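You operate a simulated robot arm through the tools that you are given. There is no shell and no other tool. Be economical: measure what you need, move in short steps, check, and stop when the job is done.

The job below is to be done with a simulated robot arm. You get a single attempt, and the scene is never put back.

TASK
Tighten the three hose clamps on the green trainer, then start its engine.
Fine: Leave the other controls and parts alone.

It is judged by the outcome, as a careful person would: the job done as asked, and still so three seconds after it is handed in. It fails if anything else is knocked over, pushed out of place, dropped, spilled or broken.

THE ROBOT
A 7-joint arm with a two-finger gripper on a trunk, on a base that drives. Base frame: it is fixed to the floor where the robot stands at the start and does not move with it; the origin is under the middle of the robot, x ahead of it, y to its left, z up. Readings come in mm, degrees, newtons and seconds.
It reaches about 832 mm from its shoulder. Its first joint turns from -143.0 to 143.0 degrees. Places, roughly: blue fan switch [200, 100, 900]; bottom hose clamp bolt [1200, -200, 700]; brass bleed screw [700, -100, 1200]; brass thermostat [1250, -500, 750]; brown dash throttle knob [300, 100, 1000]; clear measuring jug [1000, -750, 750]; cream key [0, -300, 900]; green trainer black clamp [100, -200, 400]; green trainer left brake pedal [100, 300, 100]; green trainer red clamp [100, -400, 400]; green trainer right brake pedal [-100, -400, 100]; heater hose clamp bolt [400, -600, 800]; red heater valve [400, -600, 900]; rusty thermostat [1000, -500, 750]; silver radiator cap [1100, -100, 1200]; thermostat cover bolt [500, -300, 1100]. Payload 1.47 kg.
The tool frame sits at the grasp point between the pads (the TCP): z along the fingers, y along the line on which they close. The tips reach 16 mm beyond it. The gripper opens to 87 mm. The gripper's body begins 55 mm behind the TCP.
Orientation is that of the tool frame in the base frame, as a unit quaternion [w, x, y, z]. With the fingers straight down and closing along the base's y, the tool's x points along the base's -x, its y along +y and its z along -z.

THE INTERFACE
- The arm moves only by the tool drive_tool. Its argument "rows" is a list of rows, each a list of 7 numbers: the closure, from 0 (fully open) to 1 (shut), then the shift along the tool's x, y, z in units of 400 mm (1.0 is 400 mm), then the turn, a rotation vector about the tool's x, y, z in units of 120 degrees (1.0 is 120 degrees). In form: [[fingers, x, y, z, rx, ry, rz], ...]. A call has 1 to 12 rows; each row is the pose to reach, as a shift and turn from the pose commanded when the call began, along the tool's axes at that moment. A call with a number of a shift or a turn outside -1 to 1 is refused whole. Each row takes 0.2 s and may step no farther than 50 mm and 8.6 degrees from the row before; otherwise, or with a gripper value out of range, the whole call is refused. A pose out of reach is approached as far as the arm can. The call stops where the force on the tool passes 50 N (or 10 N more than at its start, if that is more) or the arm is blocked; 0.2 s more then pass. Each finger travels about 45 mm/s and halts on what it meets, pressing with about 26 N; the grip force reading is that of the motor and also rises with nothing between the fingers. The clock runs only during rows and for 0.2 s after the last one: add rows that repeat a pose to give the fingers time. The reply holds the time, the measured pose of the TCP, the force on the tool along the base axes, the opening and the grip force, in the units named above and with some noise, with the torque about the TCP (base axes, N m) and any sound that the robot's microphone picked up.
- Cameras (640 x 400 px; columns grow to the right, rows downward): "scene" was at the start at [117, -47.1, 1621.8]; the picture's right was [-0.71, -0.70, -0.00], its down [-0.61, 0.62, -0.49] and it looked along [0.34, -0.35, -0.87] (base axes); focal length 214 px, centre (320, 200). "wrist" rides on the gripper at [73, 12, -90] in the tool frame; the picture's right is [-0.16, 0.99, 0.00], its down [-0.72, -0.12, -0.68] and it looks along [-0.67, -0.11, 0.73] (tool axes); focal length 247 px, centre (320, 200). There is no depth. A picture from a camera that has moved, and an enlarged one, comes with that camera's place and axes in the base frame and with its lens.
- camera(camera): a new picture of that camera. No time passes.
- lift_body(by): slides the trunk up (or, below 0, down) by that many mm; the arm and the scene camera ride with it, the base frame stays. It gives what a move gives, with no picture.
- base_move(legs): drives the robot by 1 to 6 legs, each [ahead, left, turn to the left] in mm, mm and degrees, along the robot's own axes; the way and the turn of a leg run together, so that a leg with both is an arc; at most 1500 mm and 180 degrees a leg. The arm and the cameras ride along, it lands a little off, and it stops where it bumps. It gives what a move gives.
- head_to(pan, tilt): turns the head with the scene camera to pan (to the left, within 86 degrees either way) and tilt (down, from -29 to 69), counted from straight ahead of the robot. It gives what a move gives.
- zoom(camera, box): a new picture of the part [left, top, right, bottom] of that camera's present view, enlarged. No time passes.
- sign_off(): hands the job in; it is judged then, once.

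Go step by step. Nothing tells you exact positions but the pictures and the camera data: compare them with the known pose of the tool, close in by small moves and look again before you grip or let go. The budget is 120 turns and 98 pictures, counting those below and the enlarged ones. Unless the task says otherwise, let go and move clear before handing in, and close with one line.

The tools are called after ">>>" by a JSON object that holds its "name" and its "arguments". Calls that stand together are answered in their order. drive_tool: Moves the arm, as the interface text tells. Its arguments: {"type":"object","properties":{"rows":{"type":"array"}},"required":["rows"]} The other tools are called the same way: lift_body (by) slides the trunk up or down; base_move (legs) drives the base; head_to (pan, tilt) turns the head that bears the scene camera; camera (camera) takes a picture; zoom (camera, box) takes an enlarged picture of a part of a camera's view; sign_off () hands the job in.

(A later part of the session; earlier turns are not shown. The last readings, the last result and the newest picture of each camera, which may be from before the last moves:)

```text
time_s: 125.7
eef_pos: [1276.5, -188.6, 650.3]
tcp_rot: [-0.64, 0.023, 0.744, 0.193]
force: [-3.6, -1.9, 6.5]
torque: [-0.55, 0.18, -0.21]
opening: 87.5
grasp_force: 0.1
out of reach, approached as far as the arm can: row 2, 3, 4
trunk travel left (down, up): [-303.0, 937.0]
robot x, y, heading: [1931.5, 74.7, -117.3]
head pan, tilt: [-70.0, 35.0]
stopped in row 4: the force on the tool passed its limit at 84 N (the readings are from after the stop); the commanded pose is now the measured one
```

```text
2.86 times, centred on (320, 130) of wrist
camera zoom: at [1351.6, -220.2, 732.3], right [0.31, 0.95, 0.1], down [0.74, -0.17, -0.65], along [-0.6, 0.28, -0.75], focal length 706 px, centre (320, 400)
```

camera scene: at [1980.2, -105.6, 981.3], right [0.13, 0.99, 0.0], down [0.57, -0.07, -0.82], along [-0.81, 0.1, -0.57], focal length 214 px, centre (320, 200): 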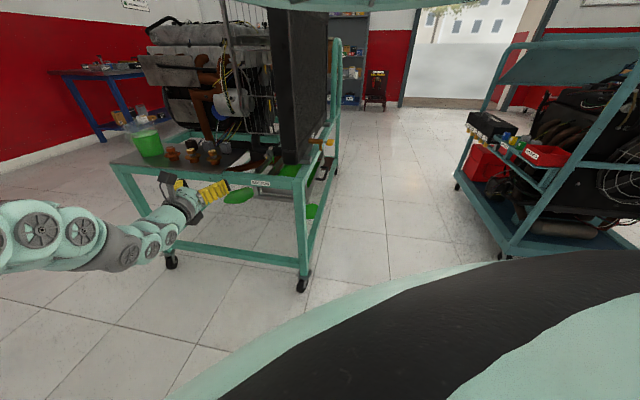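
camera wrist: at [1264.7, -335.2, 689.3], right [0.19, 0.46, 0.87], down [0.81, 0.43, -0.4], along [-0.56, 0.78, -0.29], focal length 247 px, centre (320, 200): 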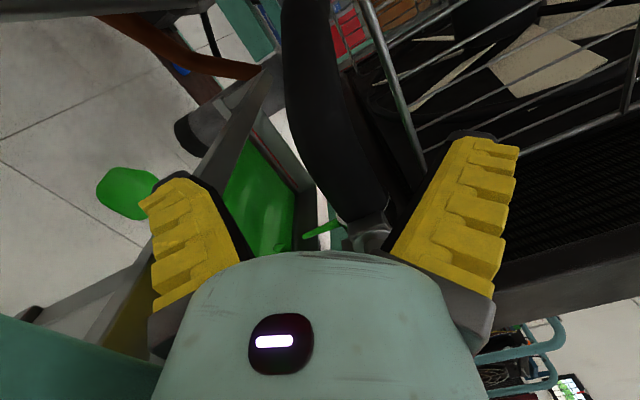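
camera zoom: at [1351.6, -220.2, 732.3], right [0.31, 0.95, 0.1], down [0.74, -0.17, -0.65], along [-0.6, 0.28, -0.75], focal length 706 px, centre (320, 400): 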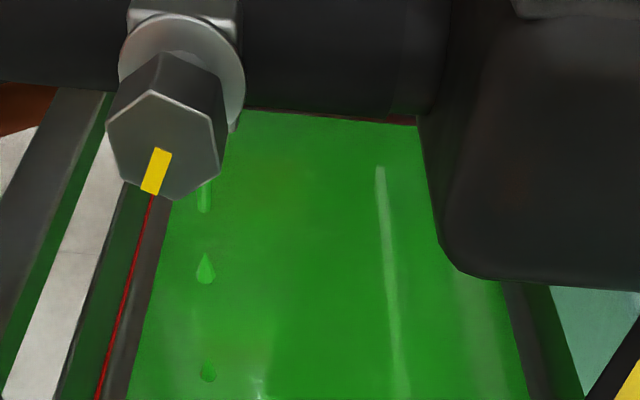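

Retracting with the arm alone hits limits. I'll back out with the base, then raise the arm relative to the trunk to return to its comfortable zone.

>>> {"name": "base_move", "arguments": {"legs": [[-32, 146, 0]]}}

>>> {"name": "drive_tool", "arguments": {"rows": [[0, 0.08, 0, 0, 0, 0, 0], [0, 0.16, 0, 0, 0, 0, 0], [0, 0.24, 0, 0, 0, 0, 0], [0, 0.3, 0, 0, 0, 0, 0]]}}

```text
time_s: 127.0
eef_pos: [1423.2, -225.3, 648.3]
tcp_rot: [-0.636, 0.023, 0.746, 0.195]
force: [0.9, 0.8, -0.5]
torque: [0.0, 0.0, 0.01]
opening: 86.9
grasp_force: 0.1
trunk travel left (down, up): [-303.0, 937.0]
robot x, y, heading: [2080.4, 37.2, -117.1]
head pan, tilt: [-70.0, 35.0]
```

```text
time_s: 128.1
eef_pos: [1379.2, -254.1, 743.1]
tcp_rot: [-0.636, 0.024, 0.746, 0.195]
force: [-1.5, -0.7, 0.5]
torque: [0.05, 0.0, -0.05]
opening: 87.1
grasp_force: 0.0
out of reach, approached as far as the arm can: row 1, 2, 3, 4
trunk travel left (down, up): [-303.0, 937.0]
robot x, y, heading: [2080.0, 37.2, -117.1]
head pan, tilt: [-70.0, 35.0]
```

The wrist is bent sideways at this heading. I'll back off more, turn the base 30° right and counter-yaw the tool, so the gripper points more radially.

>>> {"name": "base_move", "arguments": {"legs": [[-45, 195, 0], [0, 0, -32]]}}

>>> {"name": "drive_tool", "arguments": {"rows": [[0, 0, 0, 0, 0.065, 0, 0], [0, 0, 0, 0, 0.13, 0, 0], [0, 0, 0, 0, 0.195, 0, 0], [0, 0, 0, 0, 0.26, 0, 0]]}}

>>> {"name": "camera", "arguments": {"camera": "scene"}}

```text
time_s: 131.2
eef_pos: [1523.1, 100.8, 743.3]
tcp_rot: [-0.561, 0.222, 0.713, 0.358]
force: [-0.8, 0.5, 0.3]
torque: [0.03, -0.01, 0.03]
opening: 87.0
grasp_force: 0.0
trunk travel left (down, up): [-303.0, 937.0]
robot x, y, heading: [2274.4, -8.6, -148.3]
head pan, tilt: [-70.0, 35.0]
```

```text
time_s: 132.2
eef_pos: [1493.7, 113.3, 734.1]
tcp_rot: [-0.586, 0.152, 0.75, 0.267]
force: [-0.2, 0.0, 0.1]
torque: [0.03, 0.03, 0.02]
opening: 86.9
grasp_force: 0.1
out of reach, approached as far as the arm can: row 1, 2, 3, 4
trunk travel left (down, up): [-303.0, 937.0]
robot x, y, heading: [2273.0, -13.3, -148.3]
head pan, tilt: [-70.0, 35.0]
```

```text
33 pictures are left
camera scene: at [2146.6, 7.3, 981.2], right [0.62, 0.78, 0.0], down [0.45, -0.36, -0.82], along [-0.64, 0.51, -0.57], focal length 214 px, centre (320, 200)
```

scene: 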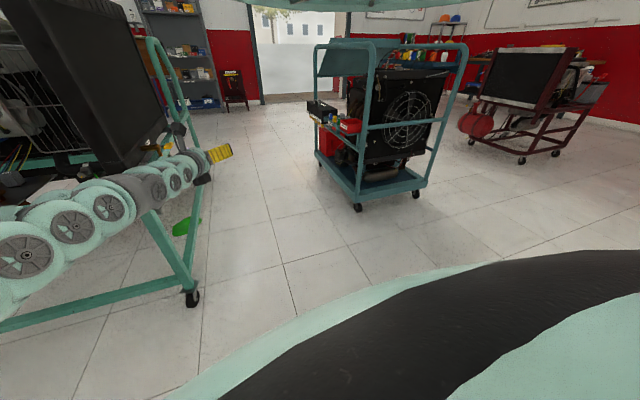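

The arm has straightened into a singular pose and can't pull in. I'll swing the fingers downward in this clear floor area to make the elbow re-bend.

>>> {"name": "drive_tool", "arguments": {"rows": [[0, 0.02, 0, -0.02, 0, -0.06, 0], [0, 0.05, 0, -0.05, 0, -0.12, 0], [0, 0.08, 0, -0.08, 0, -0.18, 0], [0, 0.11, 0, -0.12, 0, -0.24, 0], [0, 0.14, 0, -0.16, 0, -0.3, 0], [0, 0.17, 0, -0.2, 0, -0.36, 0], [0, 0.2, 0, -0.24, 0, -0.42, 0], [0, 0.22, 0, -0.28, 0, -0.48, 0], [0, 0.24, 0, -0.32, 0, -0.54, 0], [0, 0.26, 0, -0.36, 0, -0.6, 0], [0, 0.26, 0, -0.4, 0, -0.63, 0]]}}

>>> {"name": "camera", "arguments": {"camera": "scene"}}

```text
time_s: 134.6
eef_pos: [1598.7, 8.4, 831.6]
tcp_rot: [-0.029, 0.28, 0.952, 0.124]
force: [0.1, -0.1, -0.3]
torque: [0.05, -0.02, 0.02]
opening: 86.8
grasp_force: 0.1
out of reach, approached as far as the arm can: row 1, 2, 3, 4, 5, 6, 7, 8, 9, 10, 11
trunk travel left (down, up): [-303.0, 937.0]
robot x, y, heading: [2274.5, -5.5, -148.4]
head pan, tilt: [-70.0, 35.0]
```

```text
32 pictures are left
camera scene: at [2145.9, 5.9, 981.2], right [0.62, 0.78, 0.0], down [0.45, -0.36, -0.82], along [-0.64, 0.51, -0.57], focal length 214 px, centre (320, 200)
```

scene: 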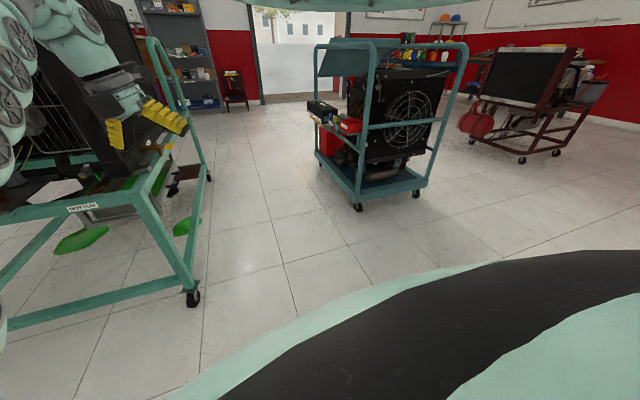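

The elbow has re-bent. I'll straighten the tool and move to the comfortable zone, then pitch up to nearly horizontal with a 14° downward tilt.

>>> {"name": "drive_tool", "arguments": {"rows": [[0, 0.001, 0.06, 0.05, 0.027, -0.015, 0], [0, 0.002, 0.12, 0.1, 0.053, -0.03, 0], [0, 0.003, 0.17, 0.15, 0.08, -0.045, 0], [0, 0.003, 0.22, 0.2, 0.105, -0.06, 0]]}}

>>> {"name": "drive_tool", "arguments": {"rows": [[0, 0, 0, 0, 0, 0.065, 0], [0, 0, 0, 0, 0, 0.13, 0], [0, 0, 0, 0, 0, 0.195, 0], [0, 0, 0, 0, 0, 0.26, 0], [0, 0, 0, 0, 0, 0.325, 0], [0, 0, 0, 0, 0, 0.39, 0], [0, 0, 0, 0, 0, 0.455, 0], [0, 0, 0, 0, 0, 0.52, 0], [0, 0, 0, 0, 0, 0.58, 0], [0, 0, 0, 0, 0, 0.633, 0]]}}

```text
time_s: 135.6
eef_pos: [1648.9, 103.3, 770.8]
tcp_rot: [0.002, 0.28, 0.96, 0.003]
force: [0.2, 0.4, -0.1]
torque: [0.04, 0.02, -0.02]
opening: 87.1
grasp_force: 0.1
out of reach, approached as far as the arm can: row 1, 2, 3
trunk travel left (down, up): [-303.0, 937.0]
robot x, y, heading: [2277.7, -11.2, -148.4]
head pan, tilt: [-70.0, 35.0]
```

```text
time_s: 137.8
eef_pos: [1524.5, 72.4, 738.6]
tcp_rot: [-0.591, 0.225, 0.754, 0.179]
force: [-0.7, 0.6, 0.5]
torque: [0.0, 0.04, -0.02]
opening: 86.5
grasp_force: 0.0
out of reach, approached as far as the arm can: row 3, 4, 5, 6, 7, 8, 9, 10
trunk travel left (down, up): [-303.0, 937.0]
robot x, y, heading: [2275.9, -10.4, -148.5]
head pan, tilt: [-70.0, 35.0]
```

Horizontal only works when the gripper points further to the robot's right. I'll swing down again, roll to that bearing, and pitch up there.

>>> {"name": "drive_tool", "arguments": {"rows": [[0, 0.02, 0, -0.02, 0, -0.06, 0], [0, 0.05, 0, -0.05, 0, -0.12, 0], [0, 0.08, 0, -0.08, 0, -0.18, 0], [0, 0.11, 0, -0.12, 0, -0.24, 0], [0, 0.14, 0, -0.16, 0, -0.3, 0], [0, 0.17, 0, -0.2, 0, -0.36, 0], [0, 0.2, 0, -0.24, 0, -0.42, 0], [0, 0.22, 0, -0.28, 0, -0.48, 0], [0, 0.24, 0, -0.32, 0, -0.54, 0], [0, 0.26, 0, -0.36, 0, -0.6, 0]]}}

```text
time_s: 140.0
eef_pos: [1590.7, 17.9, 823.1]
tcp_rot: [-0.034, 0.283, 0.958, 0.01]
force: [-0.8, 0.3, -0.5]
torque: [0.01, -0.05, -0.02]
opening: 87.0
grasp_force: 0.0
out of reach, approached as far as the arm can: row 1, 2, 3, 4, 9, 10
trunk travel left (down, up): [-303.0, 937.0]
robot x, y, heading: [2271.4, -10.9, -148.3]
head pan, tilt: [-70.0, 35.0]
```

>>> {"name": "drive_tool", "arguments": {"rows": [[0, -0.002, 0.07, 0.02, 0, -0.01, 0.035], [0, -0.004, 0.14, 0.05, 0, -0.02, 0.07], [0, -0.008, 0.21, 0.07, 0, -0.03, 0.11], [0, -0.009, 0.285, 0.087, 0, -0.034, 0.145], [0, -0.009, 0.285, 0.087, 0, -0.034, 0.145]]}}

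>>> {"name": "drive_tool", "arguments": {"rows": [[0, 0, 0, 0, 0, 0.065, 0], [0, 0, 0, 0, 0, 0.13, 0], [0, 0, 0, 0, 0, 0.195, 0], [0, 0, 0, 0, 0, 0.26, 0], [0, 0, 0, 0, 0, 0.325, 0], [0, 0, 0, 0, 0, 0.39, 0], [0, 0, 0, 0, 0, 0.455, 0], [0, 0, 0, 0, 0, 0.52, 0], [0, 0, 0, 0, 0, 0.58, 0]]}}

```text
time_s: 141.2
eef_pos: [1653.8, 114.1, 788.4]
tcp_rot: [-0.001, 0.425, 0.905, -0.004]
force: [-0.1, -0.3, 0.3]
torque: [-0.02, -0.01, 0.0]
opening: 86.8
grasp_force: 0.1
trunk travel left (down, up): [-303.0, 937.0]
robot x, y, heading: [2274.9, -13.5, -148.3]
head pan, tilt: [-70.0, 35.0]
```

```text
time_s: 143.2
eef_pos: [1602.9, 99.7, 777.1]
tcp_rot: [-0.517, 0.353, 0.742, 0.242]
force: [-0.1, -0.2, 0.5]
torque: [-0.01, -0.02, 0.0]
opening: 86.9
grasp_force: 0.1
out of reach, approached as far as the arm can: row 3, 4, 5, 6, 7, 8, 9
trunk travel left (down, up): [-303.0, 937.0]
robot x, y, heading: [2272.6, -9.7, -148.5]
head pan, tilt: [-70.0, 35.0]
```

This pose is less stretched: tilted 20° down and bearing -82°. I'll turn the base to aim at the bolt, lower the trunk, and move to about 120 mm out.

>>> {"name": "base_move", "arguments": {"legs": [[0, 0, 35.5], [50, -270, 0]]}}

>>> {"name": "lift_body", "arguments": {"by": -112}}

>>> {"name": "camera", "arguments": {"camera": "wrist"}}

```text
time_s: 146.8
eef_pos: [1391.3, -243.3, 777.5]
tcp_rot: [-0.565, 0.114, 0.814, 0.075]
force: [0.2, -1.0, -0.3]
torque: [-0.02, -0.05, 0.01]
opening: 87.1
grasp_force: 0.1
trunk travel left (down, up): [-303.0, 937.0]
robot x, y, heading: [2005.5, 49.1, -113.5]
head pan, tilt: [-70.0, 35.0]
```

```text
time_s: 148.2
eef_pos: [1390.3, -243.7, 666.7]
tcp_rot: [-0.565, 0.113, 0.814, 0.074]
force: [-0.3, 0.2, 0.9]
torque: [0.01, -0.03, -0.01]
opening: 87.0
grasp_force: 0.1
trunk travel left (down, up): [-191.0, 1049.0]
robot x, y, heading: [2008.3, 49.3, -113.3]
head pan, tilt: [-70.0, 35.0]
```

```text
31 pictures are left
camera wrist: at [1450.8, -246.5, 764.8], right [0.32, 0.93, -0.16], down [0.83, -0.35, -0.44], along [-0.47, 0.01, -0.88], focal length 247 px, centre (320, 200)
```

wrist: 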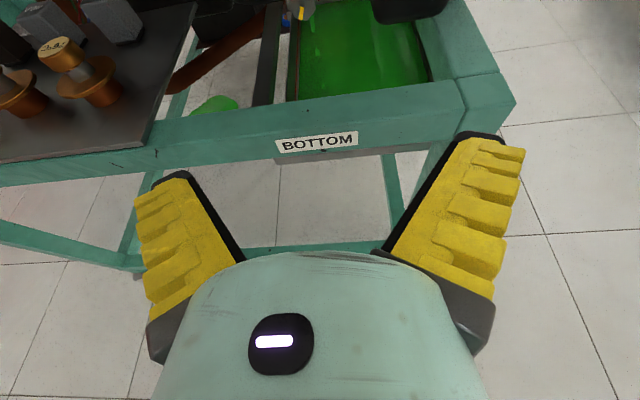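

Well aligned. I'll narrow the opening to avoid the radiator corner, align with the flats, and advance 115 mm with the base.

>>> {"name": "drive_tool", "arguments": {"rows": [[0.3, -0.01, 0, 0, -0.013, 0, -0.035], [0.5, -0.013, 0, 0, -0.026, 0, -0.07], [0.5, -0.013, 0, 0, -0.026, 0, -0.07], [0.5, -0.013, 0, 0, -0.026, 0, -0.07]]}}

>>> {"name": "base_move", "arguments": {"legs": [[17, -116, 0]]}}

>>> {"name": "camera", "arguments": {"camera": "wrist"}}

```text
time_s: 149.2
eef_pos: [1391.2, -244.5, 660.7]
tcp_rot: [-0.556, 0.072, 0.817, 0.14]
force: [-0.4, 0.0, -0.6]
torque: [0.0, 0.0, 0.0]
opening: 49.0
grasp_force: 4.2
trunk travel left (down, up): [-191.0, 1049.0]
robot x, y, heading: [2005.3, 52.9, -113.2]
head pan, tilt: [-70.0, 35.0]
```

```text
time_s: 150.4
eef_pos: [1279.3, -214.5, 660.2]
tcp_rot: [-0.554, 0.072, 0.817, 0.14]
force: [0.1, 0.8, 0.0]
torque: [-0.01, 0.02, -0.01]
opening: 49.0
grasp_force: 4.3
trunk travel left (down, up): [-191.0, 1049.0]
robot x, y, heading: [1893.9, 81.3, -113.5]
head pan, tilt: [-70.0, 35.0]
```

```text
30 pictures are left
camera wrist: at [1335.5, -232.3, 759.9], right [0.33, 0.94, 0.0], down [0.84, -0.29, -0.45], along [-0.43, 0.15, -0.89], focal length 247 px, centre (320, 200)
```

wrist: 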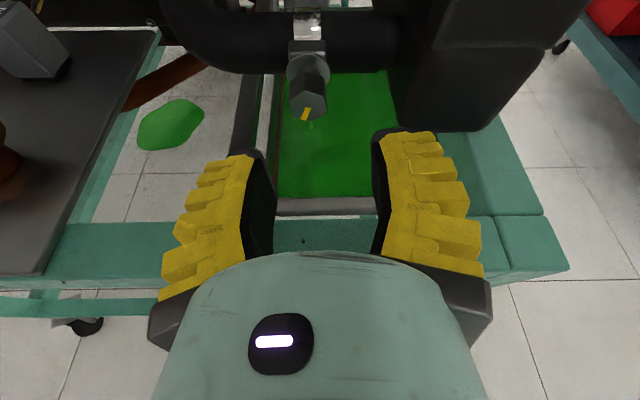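

The bolt is centred between the fingers. I'll advance the last 48 mm and close.

>>> {"name": "drive_tool", "arguments": {"rows": [[0.5, 0.02, -0.002, 0.05, 0, 0, 0], [0.5, 0.0445, -0.0045, 0.112, 0, 0, 0], [0.5, 0.0445, -0.0045, 0.112, 0, 0, 0], [0.75, 0.0445, -0.0045, 0.112, 0, 0, 0], [1, 0.0445, -0.0045, 0.112, 0, 0, 0], [1, 0.0445, -0.0045, 0.112, 0, 0, 0], [1, 0.0445, -0.0045, 0.112, 0, 0, 0]]}}

>>> {"name": "zoom", "arguments": {"camera": "wrist", "box": [220, 60, 420, 200]}}

```text
time_s: 152.0
eef_pos: [1232.3, -202.5, 661.8]
tcp_rot: [-0.555, 0.072, 0.817, 0.139]
force: [5.0, -2.2, 5.6]
torque: [-0.04, -0.15, -0.07]
opening: 11.1
grasp_force: 30.0
trunk travel left (down, up): [-191.0, 1049.0]
robot x, y, heading: [1895.0, 83.0, -113.3]
head pan, tilt: [-70.0, 35.0]
```

```text
2.86 times, centred on (320, 130) of wrist
camera zoom: at [1288.9, -221.8, 761.7], right [0.33, 0.95, 0.0], down [0.84, -0.29, -0.45], along [-0.43, 0.15, -0.89], focal length 706 px, centre (320, 400)
```

zoom: 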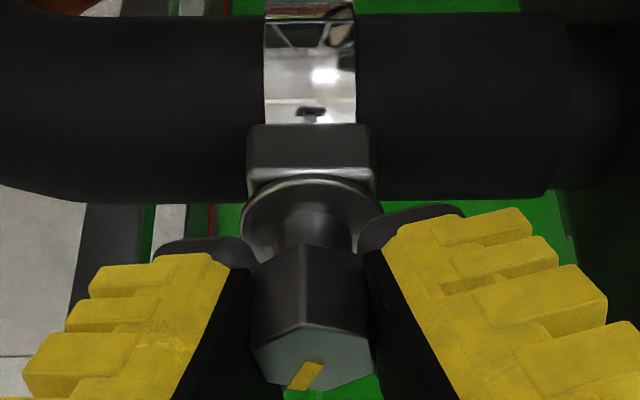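

Gripped as before. I'll turn 60° clockwise about the bolt's own axis.

>>> {"name": "drive_tool", "arguments": {"rows": [[1, 0, 0, 0, 0.022, 0, 0.0585], [1, 0, 0, 0, 0.044, 0, 0.117], [1, 0, 0, 0, 0.066, 0, 0.1755], [1, 0, 0, 0, 0.088, 0, 0.234], [1, 0, 0, 0, 0.109, 0, 0.2925], [1, 0, 0, 0, 0.131, 0, 0.351], [1, 0, 0, 0, 0.153, 0, 0.4095], [1, 0, 0, 0, 0.175, 0, 0.468]]}}

>>> {"name": "zoom", "arguments": {"camera": "wrist", "box": [220, 60, 420, 200]}}

```text
time_s: 153.8
eef_pos: [1231.1, -206.2, 663.5]
tcp_rot: [-0.558, 0.349, 0.697, -0.284]
force: [7.2, -7.1, 11.6]
torque: [0.13, 0.36, -0.23]
opening: 12.0
grasp_force: 29.8
trunk travel left (down, up): [-191.0, 1049.0]
robot x, y, heading: [1891.7, 83.3, -113.4]
head pan, tilt: [-70.0, 35.0]
```

```text
2.86 times, centred on (320, 130) of wrist
camera zoom: at [1311.6, -138.9, 714.6], right [0.19, 0.46, -0.87], down [0.74, -0.64, -0.18], along [-0.64, -0.61, -0.46], focal length 706 px, centre (320, 400)
```

zoom: 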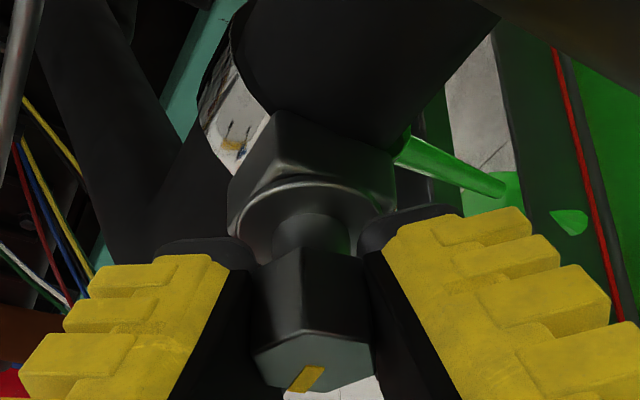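

The bolt follows. I'll release, rotate back 60°, regrip, and do another stroke.

>>> {"name": "drive_tool", "arguments": {"rows": [[0.6, 0, 0, 0, 0, 0, 0], [0.6, 0, 0, 0, 0, 0, 0], [0.6, 0, 0, 0, -0.025, 0, -0.0669], [0.6, 0, 0, 0, -0.05, 0, -0.1337], [0.6, 0, 0, 0, -0.075, 0, -0.2006], [0.6, 0, 0, 0, -0.1, 0, -0.2674], [0.6, 0, 0, 0, -0.125, 0, -0.3343], [0.6, 0, 0, 0, -0.15, 0, -0.4011], [0.6, 0, 0, 0, -0.175, 0, -0.468], [1, 0, 0, 0, -0.175, 0, -0.468], [1, 0, 0, 0, -0.175, 0, -0.468], [1, 0, 0, 0, -0.175, 0, -0.468]]}}

>>> {"name": "zoom", "arguments": {"camera": "wrist", "box": [220, 60, 420, 200]}}

```text
time_s: 156.4
eef_pos: [1232.2, -203.3, 662.2]
tcp_rot: [-0.556, 0.071, 0.817, 0.138]
force: [5.3, -2.4, 4.2]
torque: [-0.09, -0.26, -0.08]
opening: 11.6
grasp_force: 29.7
trunk travel left (down, up): [-191.0, 1049.0]
robot x, y, heading: [1894.8, 78.1, -113.4]
head pan, tilt: [-70.0, 35.0]
```

```text
2.86 times, centred on (320, 130) of wrist
camera zoom: at [1288.7, -221.7, 761.6], right [0.33, 0.95, 0.0], down [0.84, -0.29, -0.45], along [-0.43, 0.15, -0.89], focal length 706 px, centre (320, 400)
```

zoom: 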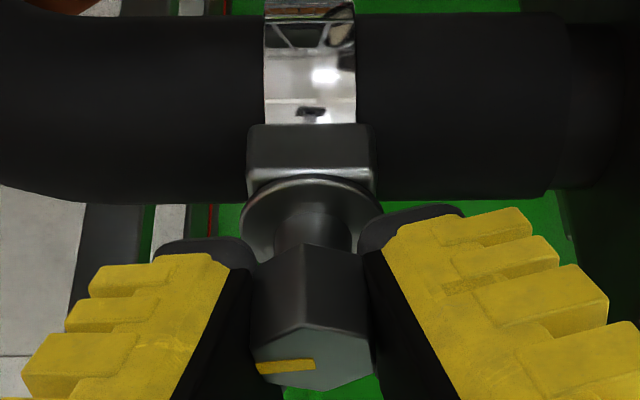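

That worked cleanly: the mark advanced 60°. I'll do stroke 2, regrip, then stroke 3.

>>> {"name": "drive_tool", "arguments": {"rows": [[1, 0, 0, 0, 0.022, 0, 0.0585], [1, 0, 0, 0, 0.044, 0, 0.117], [1, 0, 0, 0, 0.066, 0, 0.1755], [1, 0, 0, 0, 0.088, 0, 0.234], [1, 0, 0, 0, 0.109, 0, 0.2925], [1, 0, 0, 0, 0.131, 0, 0.351], [1, 0, 0, 0, 0.153, 0, 0.4095], [1, 0, 0, 0, 0.175, 0, 0.468]]}}

>>> {"name": "drive_tool", "arguments": {"rows": [[0.6, 0, 0, 0, 0, 0, 0], [0.6, 0, 0, 0, 0, 0, 0], [0.6, 0, 0, 0, -0.025, 0, -0.0669], [0.6, 0, 0, 0, -0.05, 0, -0.1337], [0.6, 0, 0, 0, -0.075, 0, -0.2006], [0.6, 0, 0, 0, -0.1, 0, -0.2674], [0.6, 0, 0, 0, -0.125, 0, -0.3343], [0.6, 0, 0, 0, -0.15, 0, -0.4011], [0.6, 0, 0, 0, -0.175, 0, -0.468], [1, 0, 0, 0, -0.175, 0, -0.468], [1, 0, 0, 0, -0.175, 0, -0.468], [1, 0, 0, 0, -0.175, 0, -0.468]]}}

>>> {"name": "drive_tool", "arguments": {"rows": [[1, 0, 0, 0, 0.022, 0, 0.0585], [1, 0, 0, 0, 0.044, 0, 0.117], [1, 0, 0, 0, 0.066, 0, 0.1755], [1, 0, 0, 0, 0.088, 0, 0.234], [1, 0, 0, 0, 0.109, 0, 0.2925], [1, 0, 0, 0, 0.131, 0, 0.351], [1, 0, 0, 0, 0.153, 0, 0.4095], [1, 0, 0, 0, 0.175, 0, 0.468]]}}

>>> {"name": "camera", "arguments": {"camera": "wrist"}}

```text
time_s: 158.2
eef_pos: [1232.3, -205.7, 662.6]
tcp_rot: [-0.558, 0.346, 0.698, -0.286]
force: [5.0, -8.6, 9.0]
torque: [0.13, 0.26, -0.15]
opening: 10.3
grasp_force: 30.0
trunk travel left (down, up): [-191.0, 1049.0]
robot x, y, heading: [1893.6, 81.2, -113.6]
head pan, tilt: [-70.0, 35.0]
```

```text
time_s: 160.8
eef_pos: [1233.1, -203.6, 663.5]
tcp_rot: [-0.556, 0.071, 0.817, 0.139]
force: [6.9, -2.0, 5.1]
torque: [0.03, 0.17, -0.04]
opening: 11.9
grasp_force: 30.0
trunk travel left (down, up): [-191.0, 1049.0]
robot x, y, heading: [1893.3, 79.5, -113.3]
head pan, tilt: [-70.0, 35.0]
```

```text
time_s: 162.6
eef_pos: [1231.4, -204.0, 663.1]
tcp_rot: [-0.559, 0.348, 0.697, -0.285]
force: [7.5, -4.4, 11.9]
torque: [0.17, -0.24, 0.3]
opening: 9.6
grasp_force: 30.3
trunk travel left (down, up): [-191.0, 1049.0]
robot x, y, heading: [1887.8, 81.0, -113.3]
head pan, tilt: [-70.0, 35.0]
```

```text
26 pictures are left
camera wrist: at [1312.1, -138.1, 714.7], right [0.19, 0.46, -0.87], down [0.74, -0.64, -0.18], along [-0.64, -0.61, -0.46], focal length 247 px, centre (320, 200)
```

wrist: 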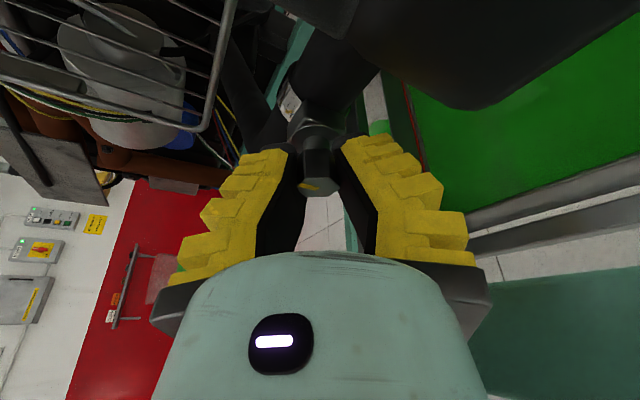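

180° done so far. I'll check the leak and look for the fixed mark.

>>> {"name": "zoom", "arguments": {"camera": "wrist", "box": [260, 70, 440, 200]}}

```text
3.08 times, centred on (350, 135) of wrist
camera zoom: at [1312.1, -138.1, 714.7], right [0.19, 0.46, -0.87], down [0.74, -0.64, -0.18], along [-0.64, -0.61, -0.46], focal length 760 px, centre (228, 400)
```

zoom: 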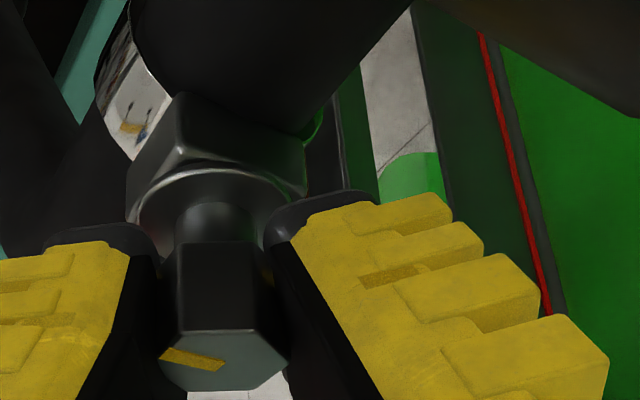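

The leak has nearly stopped, and the fixed mark shows on the underside, about 160° further on. I'll continue with another regrip and stroke, twice.

>>> {"name": "drive_tool", "arguments": {"rows": [[0.6, 0, 0, 0, 0, 0, 0], [0.6, 0, 0, 0, 0, 0, 0], [0.6, 0, 0, 0, -0.025, 0, -0.0669], [0.6, 0, 0, 0, -0.05, 0, -0.1337], [0.6, 0, 0, 0, -0.075, 0, -0.2006], [0.6, 0, 0, 0, -0.1, 0, -0.2674], [0.6, 0, 0, 0, -0.125, 0, -0.3343], [0.6, 0, 0, 0, -0.15, 0, -0.4011], [0.6, 0, 0, 0, -0.175, 0, -0.468], [1, 0, 0, 0, -0.175, 0, -0.468], [1, 0, 0, 0, -0.175, 0, -0.468], [1, 0, 0, 0, -0.175, 0, -0.468]]}}

>>> {"name": "drive_tool", "arguments": {"rows": [[1, 0, 0, 0, 0.022, 0, 0.0585], [1, 0, 0, 0, 0.044, 0, 0.117], [1, 0, 0, 0, 0.066, 0, 0.1755], [1, 0, 0, 0, 0.088, 0, 0.234], [1, 0, 0, 0, 0.109, 0, 0.2925], [1, 0, 0, 0, 0.131, 0, 0.351], [1, 0, 0, 0, 0.153, 0, 0.4095], [1, 0, 0, 0, 0.175, 0, 0.468]]}}

>>> {"name": "drive_tool", "arguments": {"rows": [[0.6, 0, 0, 0, 0, 0, 0], [0.6, 0, 0, 0, 0, 0, 0], [0.6, 0, 0, 0, -0.025, 0, -0.0669], [0.6, 0, 0, 0, -0.05, 0, -0.1337], [0.6, 0, 0, 0, -0.075, 0, -0.2006], [0.6, 0, 0, 0, -0.1, 0, -0.2674], [0.6, 0, 0, 0, -0.125, 0, -0.3343], [0.6, 0, 0, 0, -0.15, 0, -0.4011], [0.6, 0, 0, 0, -0.175, 0, -0.468], [1, 0, 0, 0, -0.175, 0, -0.468], [1, 0, 0, 0, -0.175, 0, -0.468], [1, 0, 0, 0, -0.175, 0, -0.468]]}}

>>> {"name": "zoom", "arguments": {"camera": "wrist", "box": [220, 60, 420, 200]}}

```text
time_s: 165.2
eef_pos: [1231.8, -203.0, 662.8]
tcp_rot: [-0.555, 0.07, 0.817, 0.139]
force: [4.4, -1.1, 1.7]
torque: [0.28, 0.7, 0.11]
opening: 13.4
grasp_force: 29.9
trunk travel left (down, up): [-191.0, 1049.0]
robot x, y, heading: [1892.7, 83.1, -113.3]
head pan, tilt: [-70.0, 35.0]
```

```text
time_s: 167.0
eef_pos: [1228.9, -204.2, 663.9]
tcp_rot: [-0.559, 0.348, 0.697, -0.284]
force: [3.5, 1.4, 20.0]
torque: [0.35, 0.46, -0.38]
opening: 13.2
grasp_force: 30.7
trunk travel left (down, up): [-191.0, 1049.0]
robot x, y, heading: [1894.3, 79.7, -113.4]
head pan, tilt: [-70.0, 35.0]
```

```text
time_s: 169.6
eef_pos: [1231.4, -203.1, 663.2]
tcp_rot: [-0.556, 0.07, 0.817, 0.138]
force: [4.8, -0.4, 2.8]
torque: [0.25, 0.74, 0.09]
opening: 13.6
grasp_force: 30.2
trunk travel left (down, up): [-191.0, 1049.0]
robot x, y, heading: [1890.4, 83.9, -113.5]
head pan, tilt: [-70.0, 35.0]
```

```text
2.86 times, centred on (320, 130) of wrist
camera zoom: at [1288.6, -221.7, 761.6], right [0.33, 0.95, 0.0], down [0.84, -0.29, -0.46], along [-0.43, 0.15, -0.89], focal length 706 px, centre (320, 400)
```

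zoom: 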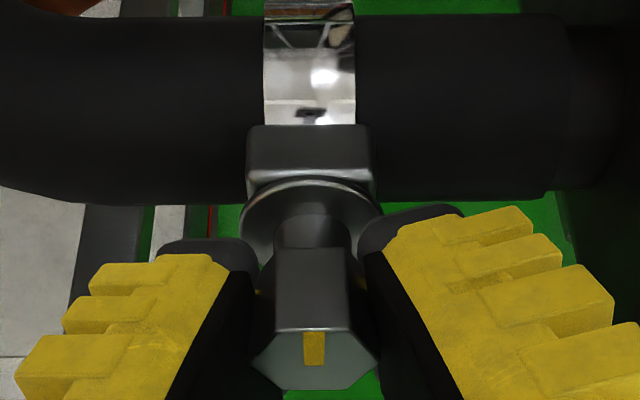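

The opening and the mark show the bolt stopped after about 145° of turn and the fingers then slipped, so it seems to have reached its stop with the leak gone. I'll regrip on the flats and make one confirming stroke.

>>> {"name": "drive_tool", "arguments": {"rows": [[0.6, 0, 0, 0, 0, 0, 0], [0.6, 0, 0, 0, 0, 0, 0], [0.6, 0, 0, 0, 0.024, 0, 0.0625], [0.6, 0, 0, 0, 0.047, 0, 0.125], [0.6, 0, 0, 0, 0.07, 0, 0.187], [0.6, 0, 0, 0, 0.0875, 0, 0.234], [1, 0, 0, 0, 0.0875, 0, 0.234], [1, 0, 0, 0, 0.0875, 0, 0.234], [1, 0, 0, 0, 0.0875, 0, 0.234]]}}

>>> {"name": "zoom", "arguments": {"camera": "wrist", "box": [220, 60, 420, 200]}}

>>> {"name": "drive_tool", "arguments": {"rows": [[1, 0, 0, 0, 0.018, 0, 0.047], [1, 0, 0, 0, 0.035, 0, 0.094], [1, 0, 0, 0, 0.053, 0, 0.14], [1, 0, 0, 0, 0.07, 0, 0.187]]}}

>>> {"name": "zoom", "arguments": {"camera": "wrist", "box": [220, 60, 420, 200]}}

```text
time_s: 171.6
eef_pos: [1231.3, -204.0, 662.2]
tcp_rot: [-0.577, 0.217, 0.784, -0.074]
force: [3.7, -2.8, 4.6]
torque: [0.28, 0.66, -0.19]
opening: 14.0
grasp_force: 29.9
trunk travel left (down, up): [-191.0, 1049.0]
robot x, y, heading: [1898.0, 83.7, -113.5]
head pan, tilt: [-70.0, 35.0]
```

```text
2.86 times, centred on (320, 130) of wrist
camera zoom: at [1302.0, -174.0, 750.3], right [0.29, 0.82, -0.5], down [0.78, -0.5, -0.37], along [-0.55, -0.28, -0.78], focal length 706 px, centre (320, 400)
```

zoom: 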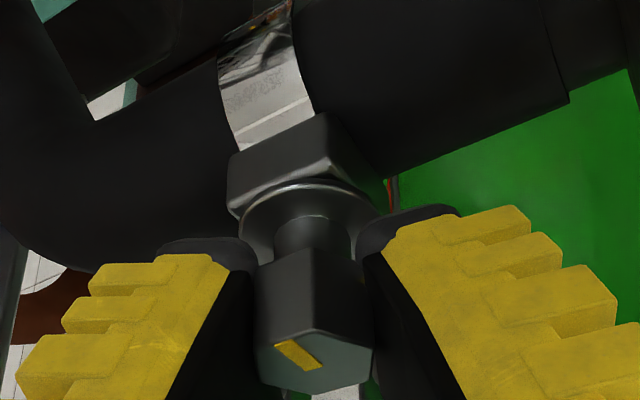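

```text
time_s: 172.6
eef_pos: [1230.7, -203.6, 664.5]
tcp_rot: [-0.567, 0.323, 0.718, -0.243]
force: [7.4, 0.1, 18.3]
torque: [0.18, 0.17, -0.04]
opening: 10.8
grasp_force: 29.9
trunk travel left (down, up): [-191.0, 1049.0]
robot x, y, heading: [1894.7, 82.5, -113.6]
head pan, tilt: [-70.0, 35.0]
```

```text
2.86 times, centred on (320, 130) of wrist
camera zoom: at [1309.7, -142.5, 724.4], right [0.21, 0.55, -0.81], down [0.75, -0.62, -0.23], along [-0.63, -0.56, -0.54], focal length 706 px, centre (320, 400)
```

zoom: 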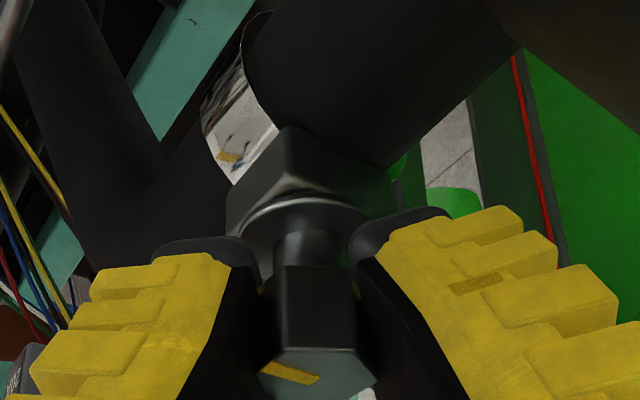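

The confirming stroke didn't move the bolt (hard stop) and the leak is gone, so the bottom clamp is tight. I'll release and back out, then raise the trunk.

>>> {"name": "drive_tool", "arguments": {"rows": [[0.5, 0, 0, 0, 0, 0, 0], [0.5, 0, 0, 0, 0, 0, 0], [0.5, 0, 0, 0, -0.025, 0, -0.0669], [0.5, 0, 0, 0, -0.05, 0, -0.1337], [0.5, 0, 0, 0, -0.075, 0, -0.2006], [0.5, 0, 0, 0, -0.1, 0, -0.2674], [0.5, 0, 0, 0, -0.125, 0, -0.3343]]}}

>>> {"name": "base_move", "arguments": {"legs": [[-23, 170, 0]]}}

>>> {"name": "zoom", "arguments": {"camera": "wrist", "box": [220, 0, 420, 120]}}

>>> {"name": "lift_body", "arguments": {"by": 300}}

```text
time_s: 174.2
eef_pos: [1232.2, -203.0, 662.4]
tcp_rot: [-0.567, 0.126, 0.812, 0.061]
force: [0.3, 1.1, 0.5]
torque: [-0.02, 0.01, -0.05]
opening: 49.0
grasp_force: 4.1
trunk travel left (down, up): [-191.0, 1049.0]
robot x, y, heading: [1891.9, 82.5, -113.5]
head pan, tilt: [-70.0, 35.0]
```

```text
time_s: 175.7
eef_pos: [1392.0, -246.1, 662.8]
tcp_rot: [-0.568, 0.127, 0.811, 0.061]
force: [0.5, -0.3, -0.4]
torque: [0.02, 0.0, 0.03]
opening: 49.2
grasp_force: 4.0
trunk travel left (down, up): [-191.0, 1049.0]
robot x, y, heading: [2054.6, 40.3, -113.5]
head pan, tilt: [-70.0, 35.0]
```

```text
3.20 times, centred on (320, 60) of wrist
camera zoom: at [1453.7, -246.8, 760.8], right [0.32, 0.93, -0.19], down [0.82, -0.38, -0.44], along [-0.48, -0.02, -0.88], focal length 790 px, centre (320, 648)
```

zoom: 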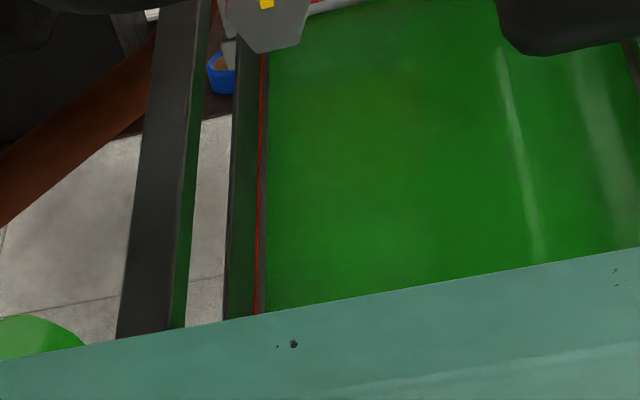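

```text
time_s: 178.7
eef_pos: [1393.8, -247.5, 961.7]
tcp_rot: [-0.568, 0.126, 0.811, 0.06]
force: [-0.6, 0.7, 0.1]
torque: [-0.02, -0.03, 0.01]
opening: 49.1
grasp_force: 4.4
trunk travel left (down, up): [-491.0, 749.0]
robot x, y, heading: [2057.3, 37.4, -113.4]
head pan, tilt: [-70.0, 35.0]
```

The drips have stopped. Now I'll drive around the far side to the rear of the engine for the heater hose clamp.

>>> {"name": "base_move", "arguments": {"legs": [[955, 416, 0], [946, -1024, 0], [0, 0, -89.5]]}}

>>> {"name": "camera", "arguments": {"camera": "scene"}}

>>> {"name": "camera", "arguments": {"camera": "wrist"}}

```text
time_s: 194.5
eef_pos: [456.1, -862.0, 962.8]
tcp_rot: [-0.368, 0.652, 0.499, 0.436]
force: [-0.5, 0.0, -0.7]
torque: [0.02, -0.03, 0.02]
opening: 49.1
grasp_force: 4.1
trunk travel left (down, up): [-491.0, 749.0]
robot x, y, heading: [768.0, -1511.1, 159.1]
head pan, tilt: [-70.0, 35.0]
```

```text
20 pictures are left
camera scene: at [705.0, -1397.3, 1169.3], right [1.0, -0.02, 0.0], down [-0.01, -0.57, -0.82], along [0.01, 0.82, -0.57], focal length 214 px, centre (320, 200)
```

scene: 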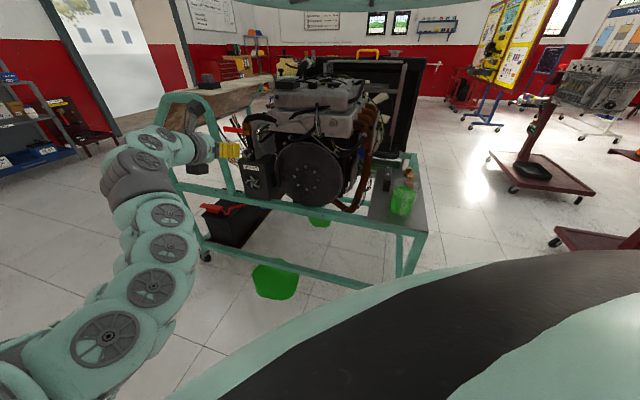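

```text
19 pictures are left
camera wrist: at [458.8, -921.6, 1060.3], right [0.94, -0.28, -0.19], down [-0.34, -0.83, -0.44], along [-0.04, 0.47, -0.88], focal length 247 px, centre (320, 200)
```

wrist: 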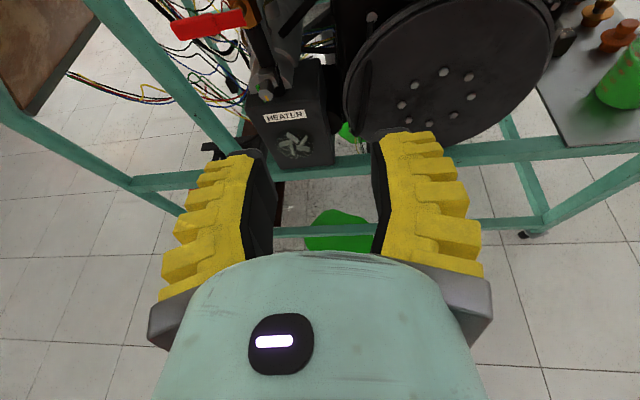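

The heater box and its hose are visible. I'll zoom in.

>>> {"name": "zoom", "arguments": {"camera": "wrist", "box": [200, 30, 340, 130]}}

>>> {"name": "zoom", "arguments": {"camera": "scene", "box": [215, 110, 295, 210]}}

```text
4.00 times, centred on (270, 80) of wrist
camera zoom: at [458.8, -921.6, 1060.3], right [0.94, -0.28, -0.19], down [-0.34, -0.83, -0.44], along [-0.04, 0.47, -0.88], focal length 988 px, centre (520, 680)
```

zoom: 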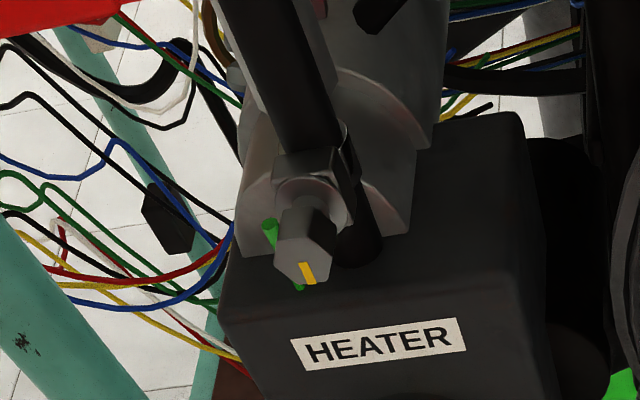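

```text
4.00 times, centred on (255, 160) of scene
camera zoom: at [705.0, -1397.3, 1169.3], right [1.0, -0.02, 0.0], down [-0.01, -0.57, -0.82], along [0.01, 0.82, -0.57], focal length 858 px, centre (580, 360)
```

zoom: 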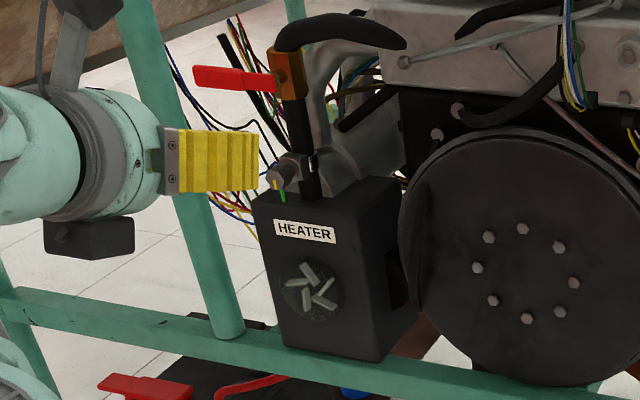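

The heater clamp bolt head is at (427, -624, 845), pointing out toward -u2, and my gripper already points almost along its axis. I'll move to 100 mm out and lower the trunk.

>>> {"name": "base_move", "arguments": {"legs": [[102, -112, -2.5]]}}

>>> {"name": "lift_body", "arguments": {"by": -114}}

>>> {"name": "zoom", "arguments": {"camera": "wrist", "box": [220, 20, 420, 160]}}

```text
time_s: 195.8
eef_pos: [432.8, -708.2, 961.7]
tcp_rot: [-0.358, 0.664, 0.484, 0.444]
force: [0.8, 0.2, 0.1]
torque: [-0.01, -0.04, 0.0]
opening: 49.2
grasp_force: 4.0
trunk travel left (down, up): [-491.0, 749.0]
robot x, y, heading: [715.1, -1367.5, 156.3]
head pan, tilt: [-70.0, 35.0]
```

```text
time_s: 197.3
eef_pos: [432.6, -707.4, 848.5]
tcp_rot: [-0.358, 0.664, 0.483, 0.445]
force: [-0.7, -0.4, 0.7]
torque: [-0.03, 0.03, 0.01]
opening: 48.9
grasp_force: 3.9
trunk travel left (down, up): [-377.0, 863.0]
robot x, y, heading: [716.1, -1368.1, 156.4]
head pan, tilt: [-70.0, 35.0]
```

```text
2.86 times, centred on (320, 90) of wrist
camera zoom: at [432.5, -767.2, 946.5], right [0.93, -0.32, -0.19], down [-0.38, -0.82, -0.44], along [-0.02, 0.48, -0.88], focal length 706 px, centre (320, 514)
```

zoom: 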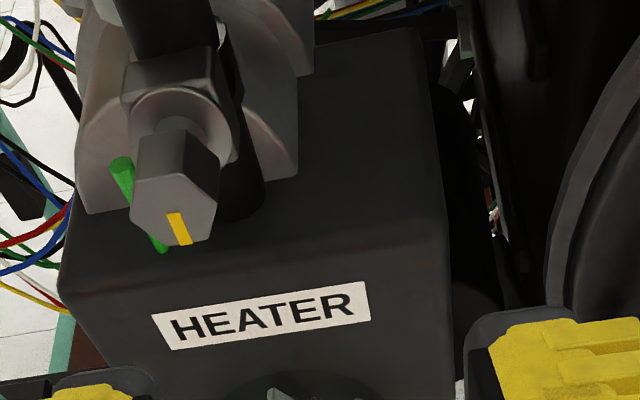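

The head face is at (425.5, -621, 842), with its mark pointing straight down, so the flats sit at ±30°. I'll shift sideways, rotate -33°, and advance 45 mm with the base.

>>> {"name": "drive_tool", "arguments": {"rows": [[0.5, 0, -0.025, 0, -0.024, 0, -0.064], [0.5, 0, -0.05, 0, -0.048, 0, -0.128], [0.5, 0, -0.076, 0, -0.072, 0, -0.191], [0.5, 0, -0.076, 0, -0.095, 0, -0.255], [0.5, 0, -0.076, 0, -0.095, 0, -0.255]]}}

>>> {"name": "base_move", "arguments": {"legs": [[6, -43, 0]]}}

>>> {"name": "zoom", "arguments": {"camera": "wrist", "box": [180, 20, 460, 220]}}

```text
time_s: 198.5
eef_pos: [404.3, -699.4, 849.8]
tcp_rot: [-0.16, 0.544, 0.596, 0.569]
force: [-0.2, -1.3, -0.1]
torque: [-0.01, 0.01, 0.0]
opening: 48.9
grasp_force: 4.1
trunk travel left (down, up): [-377.0, 863.0]
robot x, y, heading: [716.0, -1366.2, 156.5]
head pan, tilt: [-70.0, 35.0]
```

```text
time_s: 199.4
eef_pos: [415.1, -658.0, 850.0]
tcp_rot: [-0.161, 0.544, 0.596, 0.568]
force: [-0.2, 1.0, 0.2]
torque: [-0.01, 0.03, 0.0]
opening: 49.3
grasp_force: 4.1
trunk travel left (down, up): [-377.0, 863.0]
robot x, y, heading: [728.1, -1327.7, 156.4]
head pan, tilt: [-70.0, 35.0]
```

```text
2.00 times, centred on (320, 120) of wrist
camera zoom: at [361.1, -701.9, 940.4], right [0.88, -0.31, 0.37], down [-0.13, -0.89, -0.44], along [0.46, 0.34, -0.82], focal length 494 px, centre (320, 360)
```

zoom: 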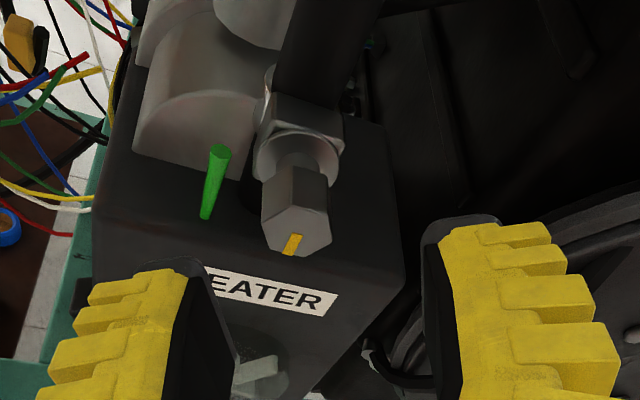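

>>> {"name": "drive_tool", "arguments": {"rows": [[0.5, 0.008, -0.0115, 0.04, 0, 0, 0], [0.5, 0.015, -0.0115, 0.087, 0, 0, 0], [0.75, 0.015, -0.0115, 0.087, 0, 0, 0], [1, 0.015, -0.0115, 0.087, 0, 0, 0], [1, 0.015, -0.0115, 0.087, 0, 0, 0], [1, 0.015, -0.0115, 0.087, 0, 0, 0]]}}

>>> {"name": "zoom", "arguments": {"camera": "wrist", "box": [220, 60, 420, 200]}}

```text
time_s: 200.8
eef_pos: [422.8, -624.2, 842.4]
tcp_rot: [-0.163, 0.544, 0.595, 0.569]
force: [-3.4, 0.2, 3.5]
torque: [0.24, -0.06, 0.16]
opening: 12.9
grasp_force: 29.8
trunk travel left (down, up): [-377.0, 863.0]
robot x, y, heading: [726.5, -1329.2, 156.7]
head pan, tilt: [-70.0, 35.0]
```

```text
2.86 times, centred on (320, 130) of wrist
camera zoom: at [368.7, -668.6, 933.8], right [0.88, -0.31, 0.37], down [-0.13, -0.89, -0.44], along [0.46, 0.34, -0.82], focal length 706 px, centre (320, 400)
```

zoom: 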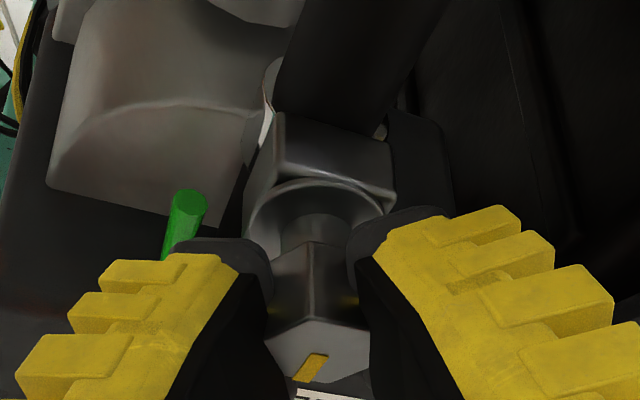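

Gripped on the flats. I'll do stroke 1 (60°), then regrip and check.

>>> {"name": "drive_tool", "arguments": {"rows": [[1, 0, 0, 0, 0.022, 0, 0.0585], [1, 0, 0, 0, 0.044, 0, 0.117], [1, 0, 0, 0, 0.066, 0, 0.1755], [1, 0, 0, 0, 0.088, 0, 0.234], [1, 0, 0, 0, 0.109, 0, 0.2925], [1, 0, 0, 0, 0.131, 0, 0.351], [1, 0, 0, 0, 0.153, 0, 0.4095], [1, 0, 0, 0, 0.175, 0, 0.468]]}}

>>> {"name": "drive_tool", "arguments": {"rows": [[0.6, 0, 0, 0, 0, 0, 0], [0.6, 0, 0, 0, 0, 0, 0], [0.6, 0, 0, 0, -0.025, 0, -0.0669], [0.6, 0, 0, 0, -0.05, 0, -0.1337], [0.6, 0, 0, 0, -0.075, 0, -0.2006], [0.6, 0, 0, 0, -0.1, 0, -0.2674], [0.6, 0, 0, 0, -0.125, 0, -0.3343], [0.6, 0, 0, 0, -0.15, 0, -0.4011], [0.6, 0, 0, 0, -0.175, 0, -0.468], [1, 0, 0, 0, -0.175, 0, -0.468], [1, 0, 0, 0, -0.175, 0, -0.468], [1, 0, 0, 0, -0.175, 0, -0.468]]}}

>>> {"name": "zoom", "arguments": {"camera": "wrist", "box": [220, 60, 420, 200]}}

```text
time_s: 202.6
eef_pos: [426.0, -625.2, 842.1]
tcp_rot: [-0.502, 0.722, 0.359, 0.313]
force: [2.0, -13.0, 15.5]
torque: [0.33, -0.12, -0.18]
opening: 12.4
grasp_force: 29.8
trunk travel left (down, up): [-377.0, 863.0]
robot x, y, heading: [726.3, -1329.8, 156.5]
head pan, tilt: [-70.0, 35.0]
```

```text
time_s: 205.2
eef_pos: [422.7, -624.7, 841.4]
tcp_rot: [-0.163, 0.544, 0.595, 0.569]
force: [-1.6, -2.3, 4.5]
torque: [0.19, -0.03, 0.13]
opening: 11.8
grasp_force: 30.4
trunk travel left (down, up): [-377.0, 863.0]
robot x, y, heading: [726.1, -1328.3, 156.5]
head pan, tilt: [-70.0, 35.0]
```

```text
2.86 times, centred on (320, 130) of wrist
camera zoom: at [368.7, -668.9, 933.6], right [0.88, -0.31, 0.37], down [-0.13, -0.89, -0.44], along [0.46, 0.34, -0.82], focal length 706 px, centre (320, 400)
```

zoom: 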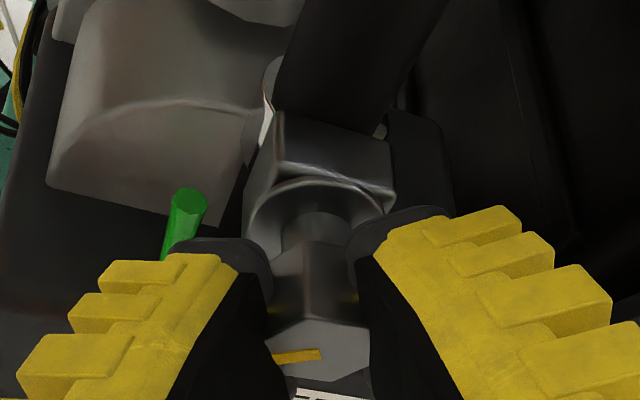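

Turned 60°. I'll do two more strokes with regrips.

>>> {"name": "drive_tool", "arguments": {"rows": [[1, 0, 0, 0, 0.022, 0, 0.0585], [1, 0, 0, 0, 0.044, 0, 0.117], [1, 0, 0, 0, 0.066, 0, 0.1755], [1, 0, 0, 0, 0.088, 0, 0.234], [1, 0, 0, 0, 0.109, 0, 0.2925], [1, 0, 0, 0, 0.131, 0, 0.351], [1, 0, 0, 0, 0.153, 0, 0.4095], [1, 0, 0, 0, 0.175, 0, 0.468]]}}

>>> {"name": "drive_tool", "arguments": {"rows": [[0.6, 0, 0, 0, 0, 0, 0], [0.6, 0, 0, 0, 0, 0, 0], [0.6, 0, 0, 0, -0.025, 0, -0.0669], [0.6, 0, 0, 0, -0.05, 0, -0.1337], [0.6, 0, 0, 0, -0.075, 0, -0.2006], [0.6, 0, 0, 0, -0.1, 0, -0.2674], [0.6, 0, 0, 0, -0.125, 0, -0.3343], [0.6, 0, 0, 0, -0.15, 0, -0.4011], [0.6, 0, 0, 0, -0.175, 0, -0.468], [1, 0, 0, 0, -0.175, 0, -0.468], [1, 0, 0, 0, -0.175, 0, -0.468], [1, 0, 0, 0, -0.175, 0, -0.468]]}}

>>> {"name": "drive_tool", "arguments": {"rows": [[1, 0, 0, 0, 0.022, 0, 0.0585], [1, 0, 0, 0, 0.044, 0, 0.117], [1, 0, 0, 0, 0.066, 0, 0.1755], [1, 0, 0, 0, 0.088, 0, 0.234], [1, 0, 0, 0, 0.109, 0, 0.2925], [1, 0, 0, 0, 0.131, 0, 0.351], [1, 0, 0, 0, 0.153, 0, 0.4095], [1, 0, 0, 0, 0.175, 0, 0.468]]}}

>>> {"name": "zoom", "arguments": {"camera": "wrist", "box": [220, 60, 420, 200]}}

```text
time_s: 207.0
eef_pos: [425.7, -624.5, 841.7]
tcp_rot: [-0.502, 0.722, 0.36, 0.313]
force: [3.0, -11.5, 16.7]
torque: [0.34, -0.09, -0.17]
opening: 13.1
grasp_force: 29.5
trunk travel left (down, up): [-377.0, 863.0]
robot x, y, heading: [724.9, -1328.7, 156.3]
head pan, tilt: [-70.0, 35.0]
```

```text
time_s: 209.6
eef_pos: [422.3, -623.3, 840.9]
tcp_rot: [-0.161, 0.545, 0.594, 0.57]
force: [-1.4, -5.5, 4.7]
torque: [0.38, -0.12, 0.17]
opening: 12.2
grasp_force: 30.2
trunk travel left (down, up): [-377.0, 863.0]
robot x, y, heading: [724.3, -1330.6, 156.6]
head pan, tilt: [-70.0, 35.0]
```

```text
time_s: 211.4
eef_pos: [424.6, -624.8, 842.1]
tcp_rot: [-0.502, 0.722, 0.36, 0.313]
force: [1.9, -7.7, 12.5]
torque: [0.49, -0.16, -0.25]
opening: 14.0
grasp_force: 30.5
trunk travel left (down, up): [-377.0, 863.0]
robot x, y, heading: [726.5, -1329.2, 156.4]
head pan, tilt: [-70.0, 35.0]
```

```text
2.86 times, centred on (320, 130) of wrist
camera zoom: at [466.4, -696.5, 921.2], right [0.74, -0.27, -0.62], down [-0.55, -0.77, -0.32], along [-0.39, 0.58, -0.71], focal length 706 px, centre (320, 400)
```

zoom: 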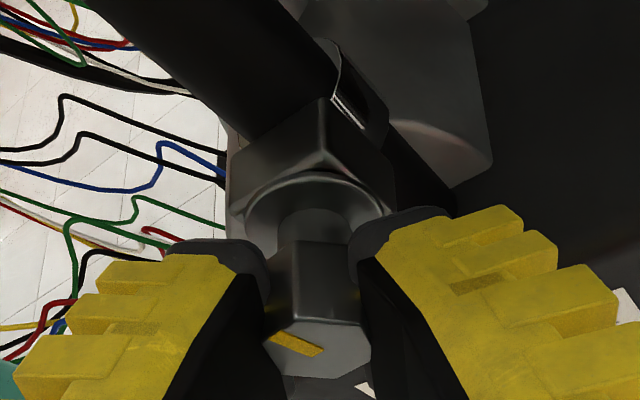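

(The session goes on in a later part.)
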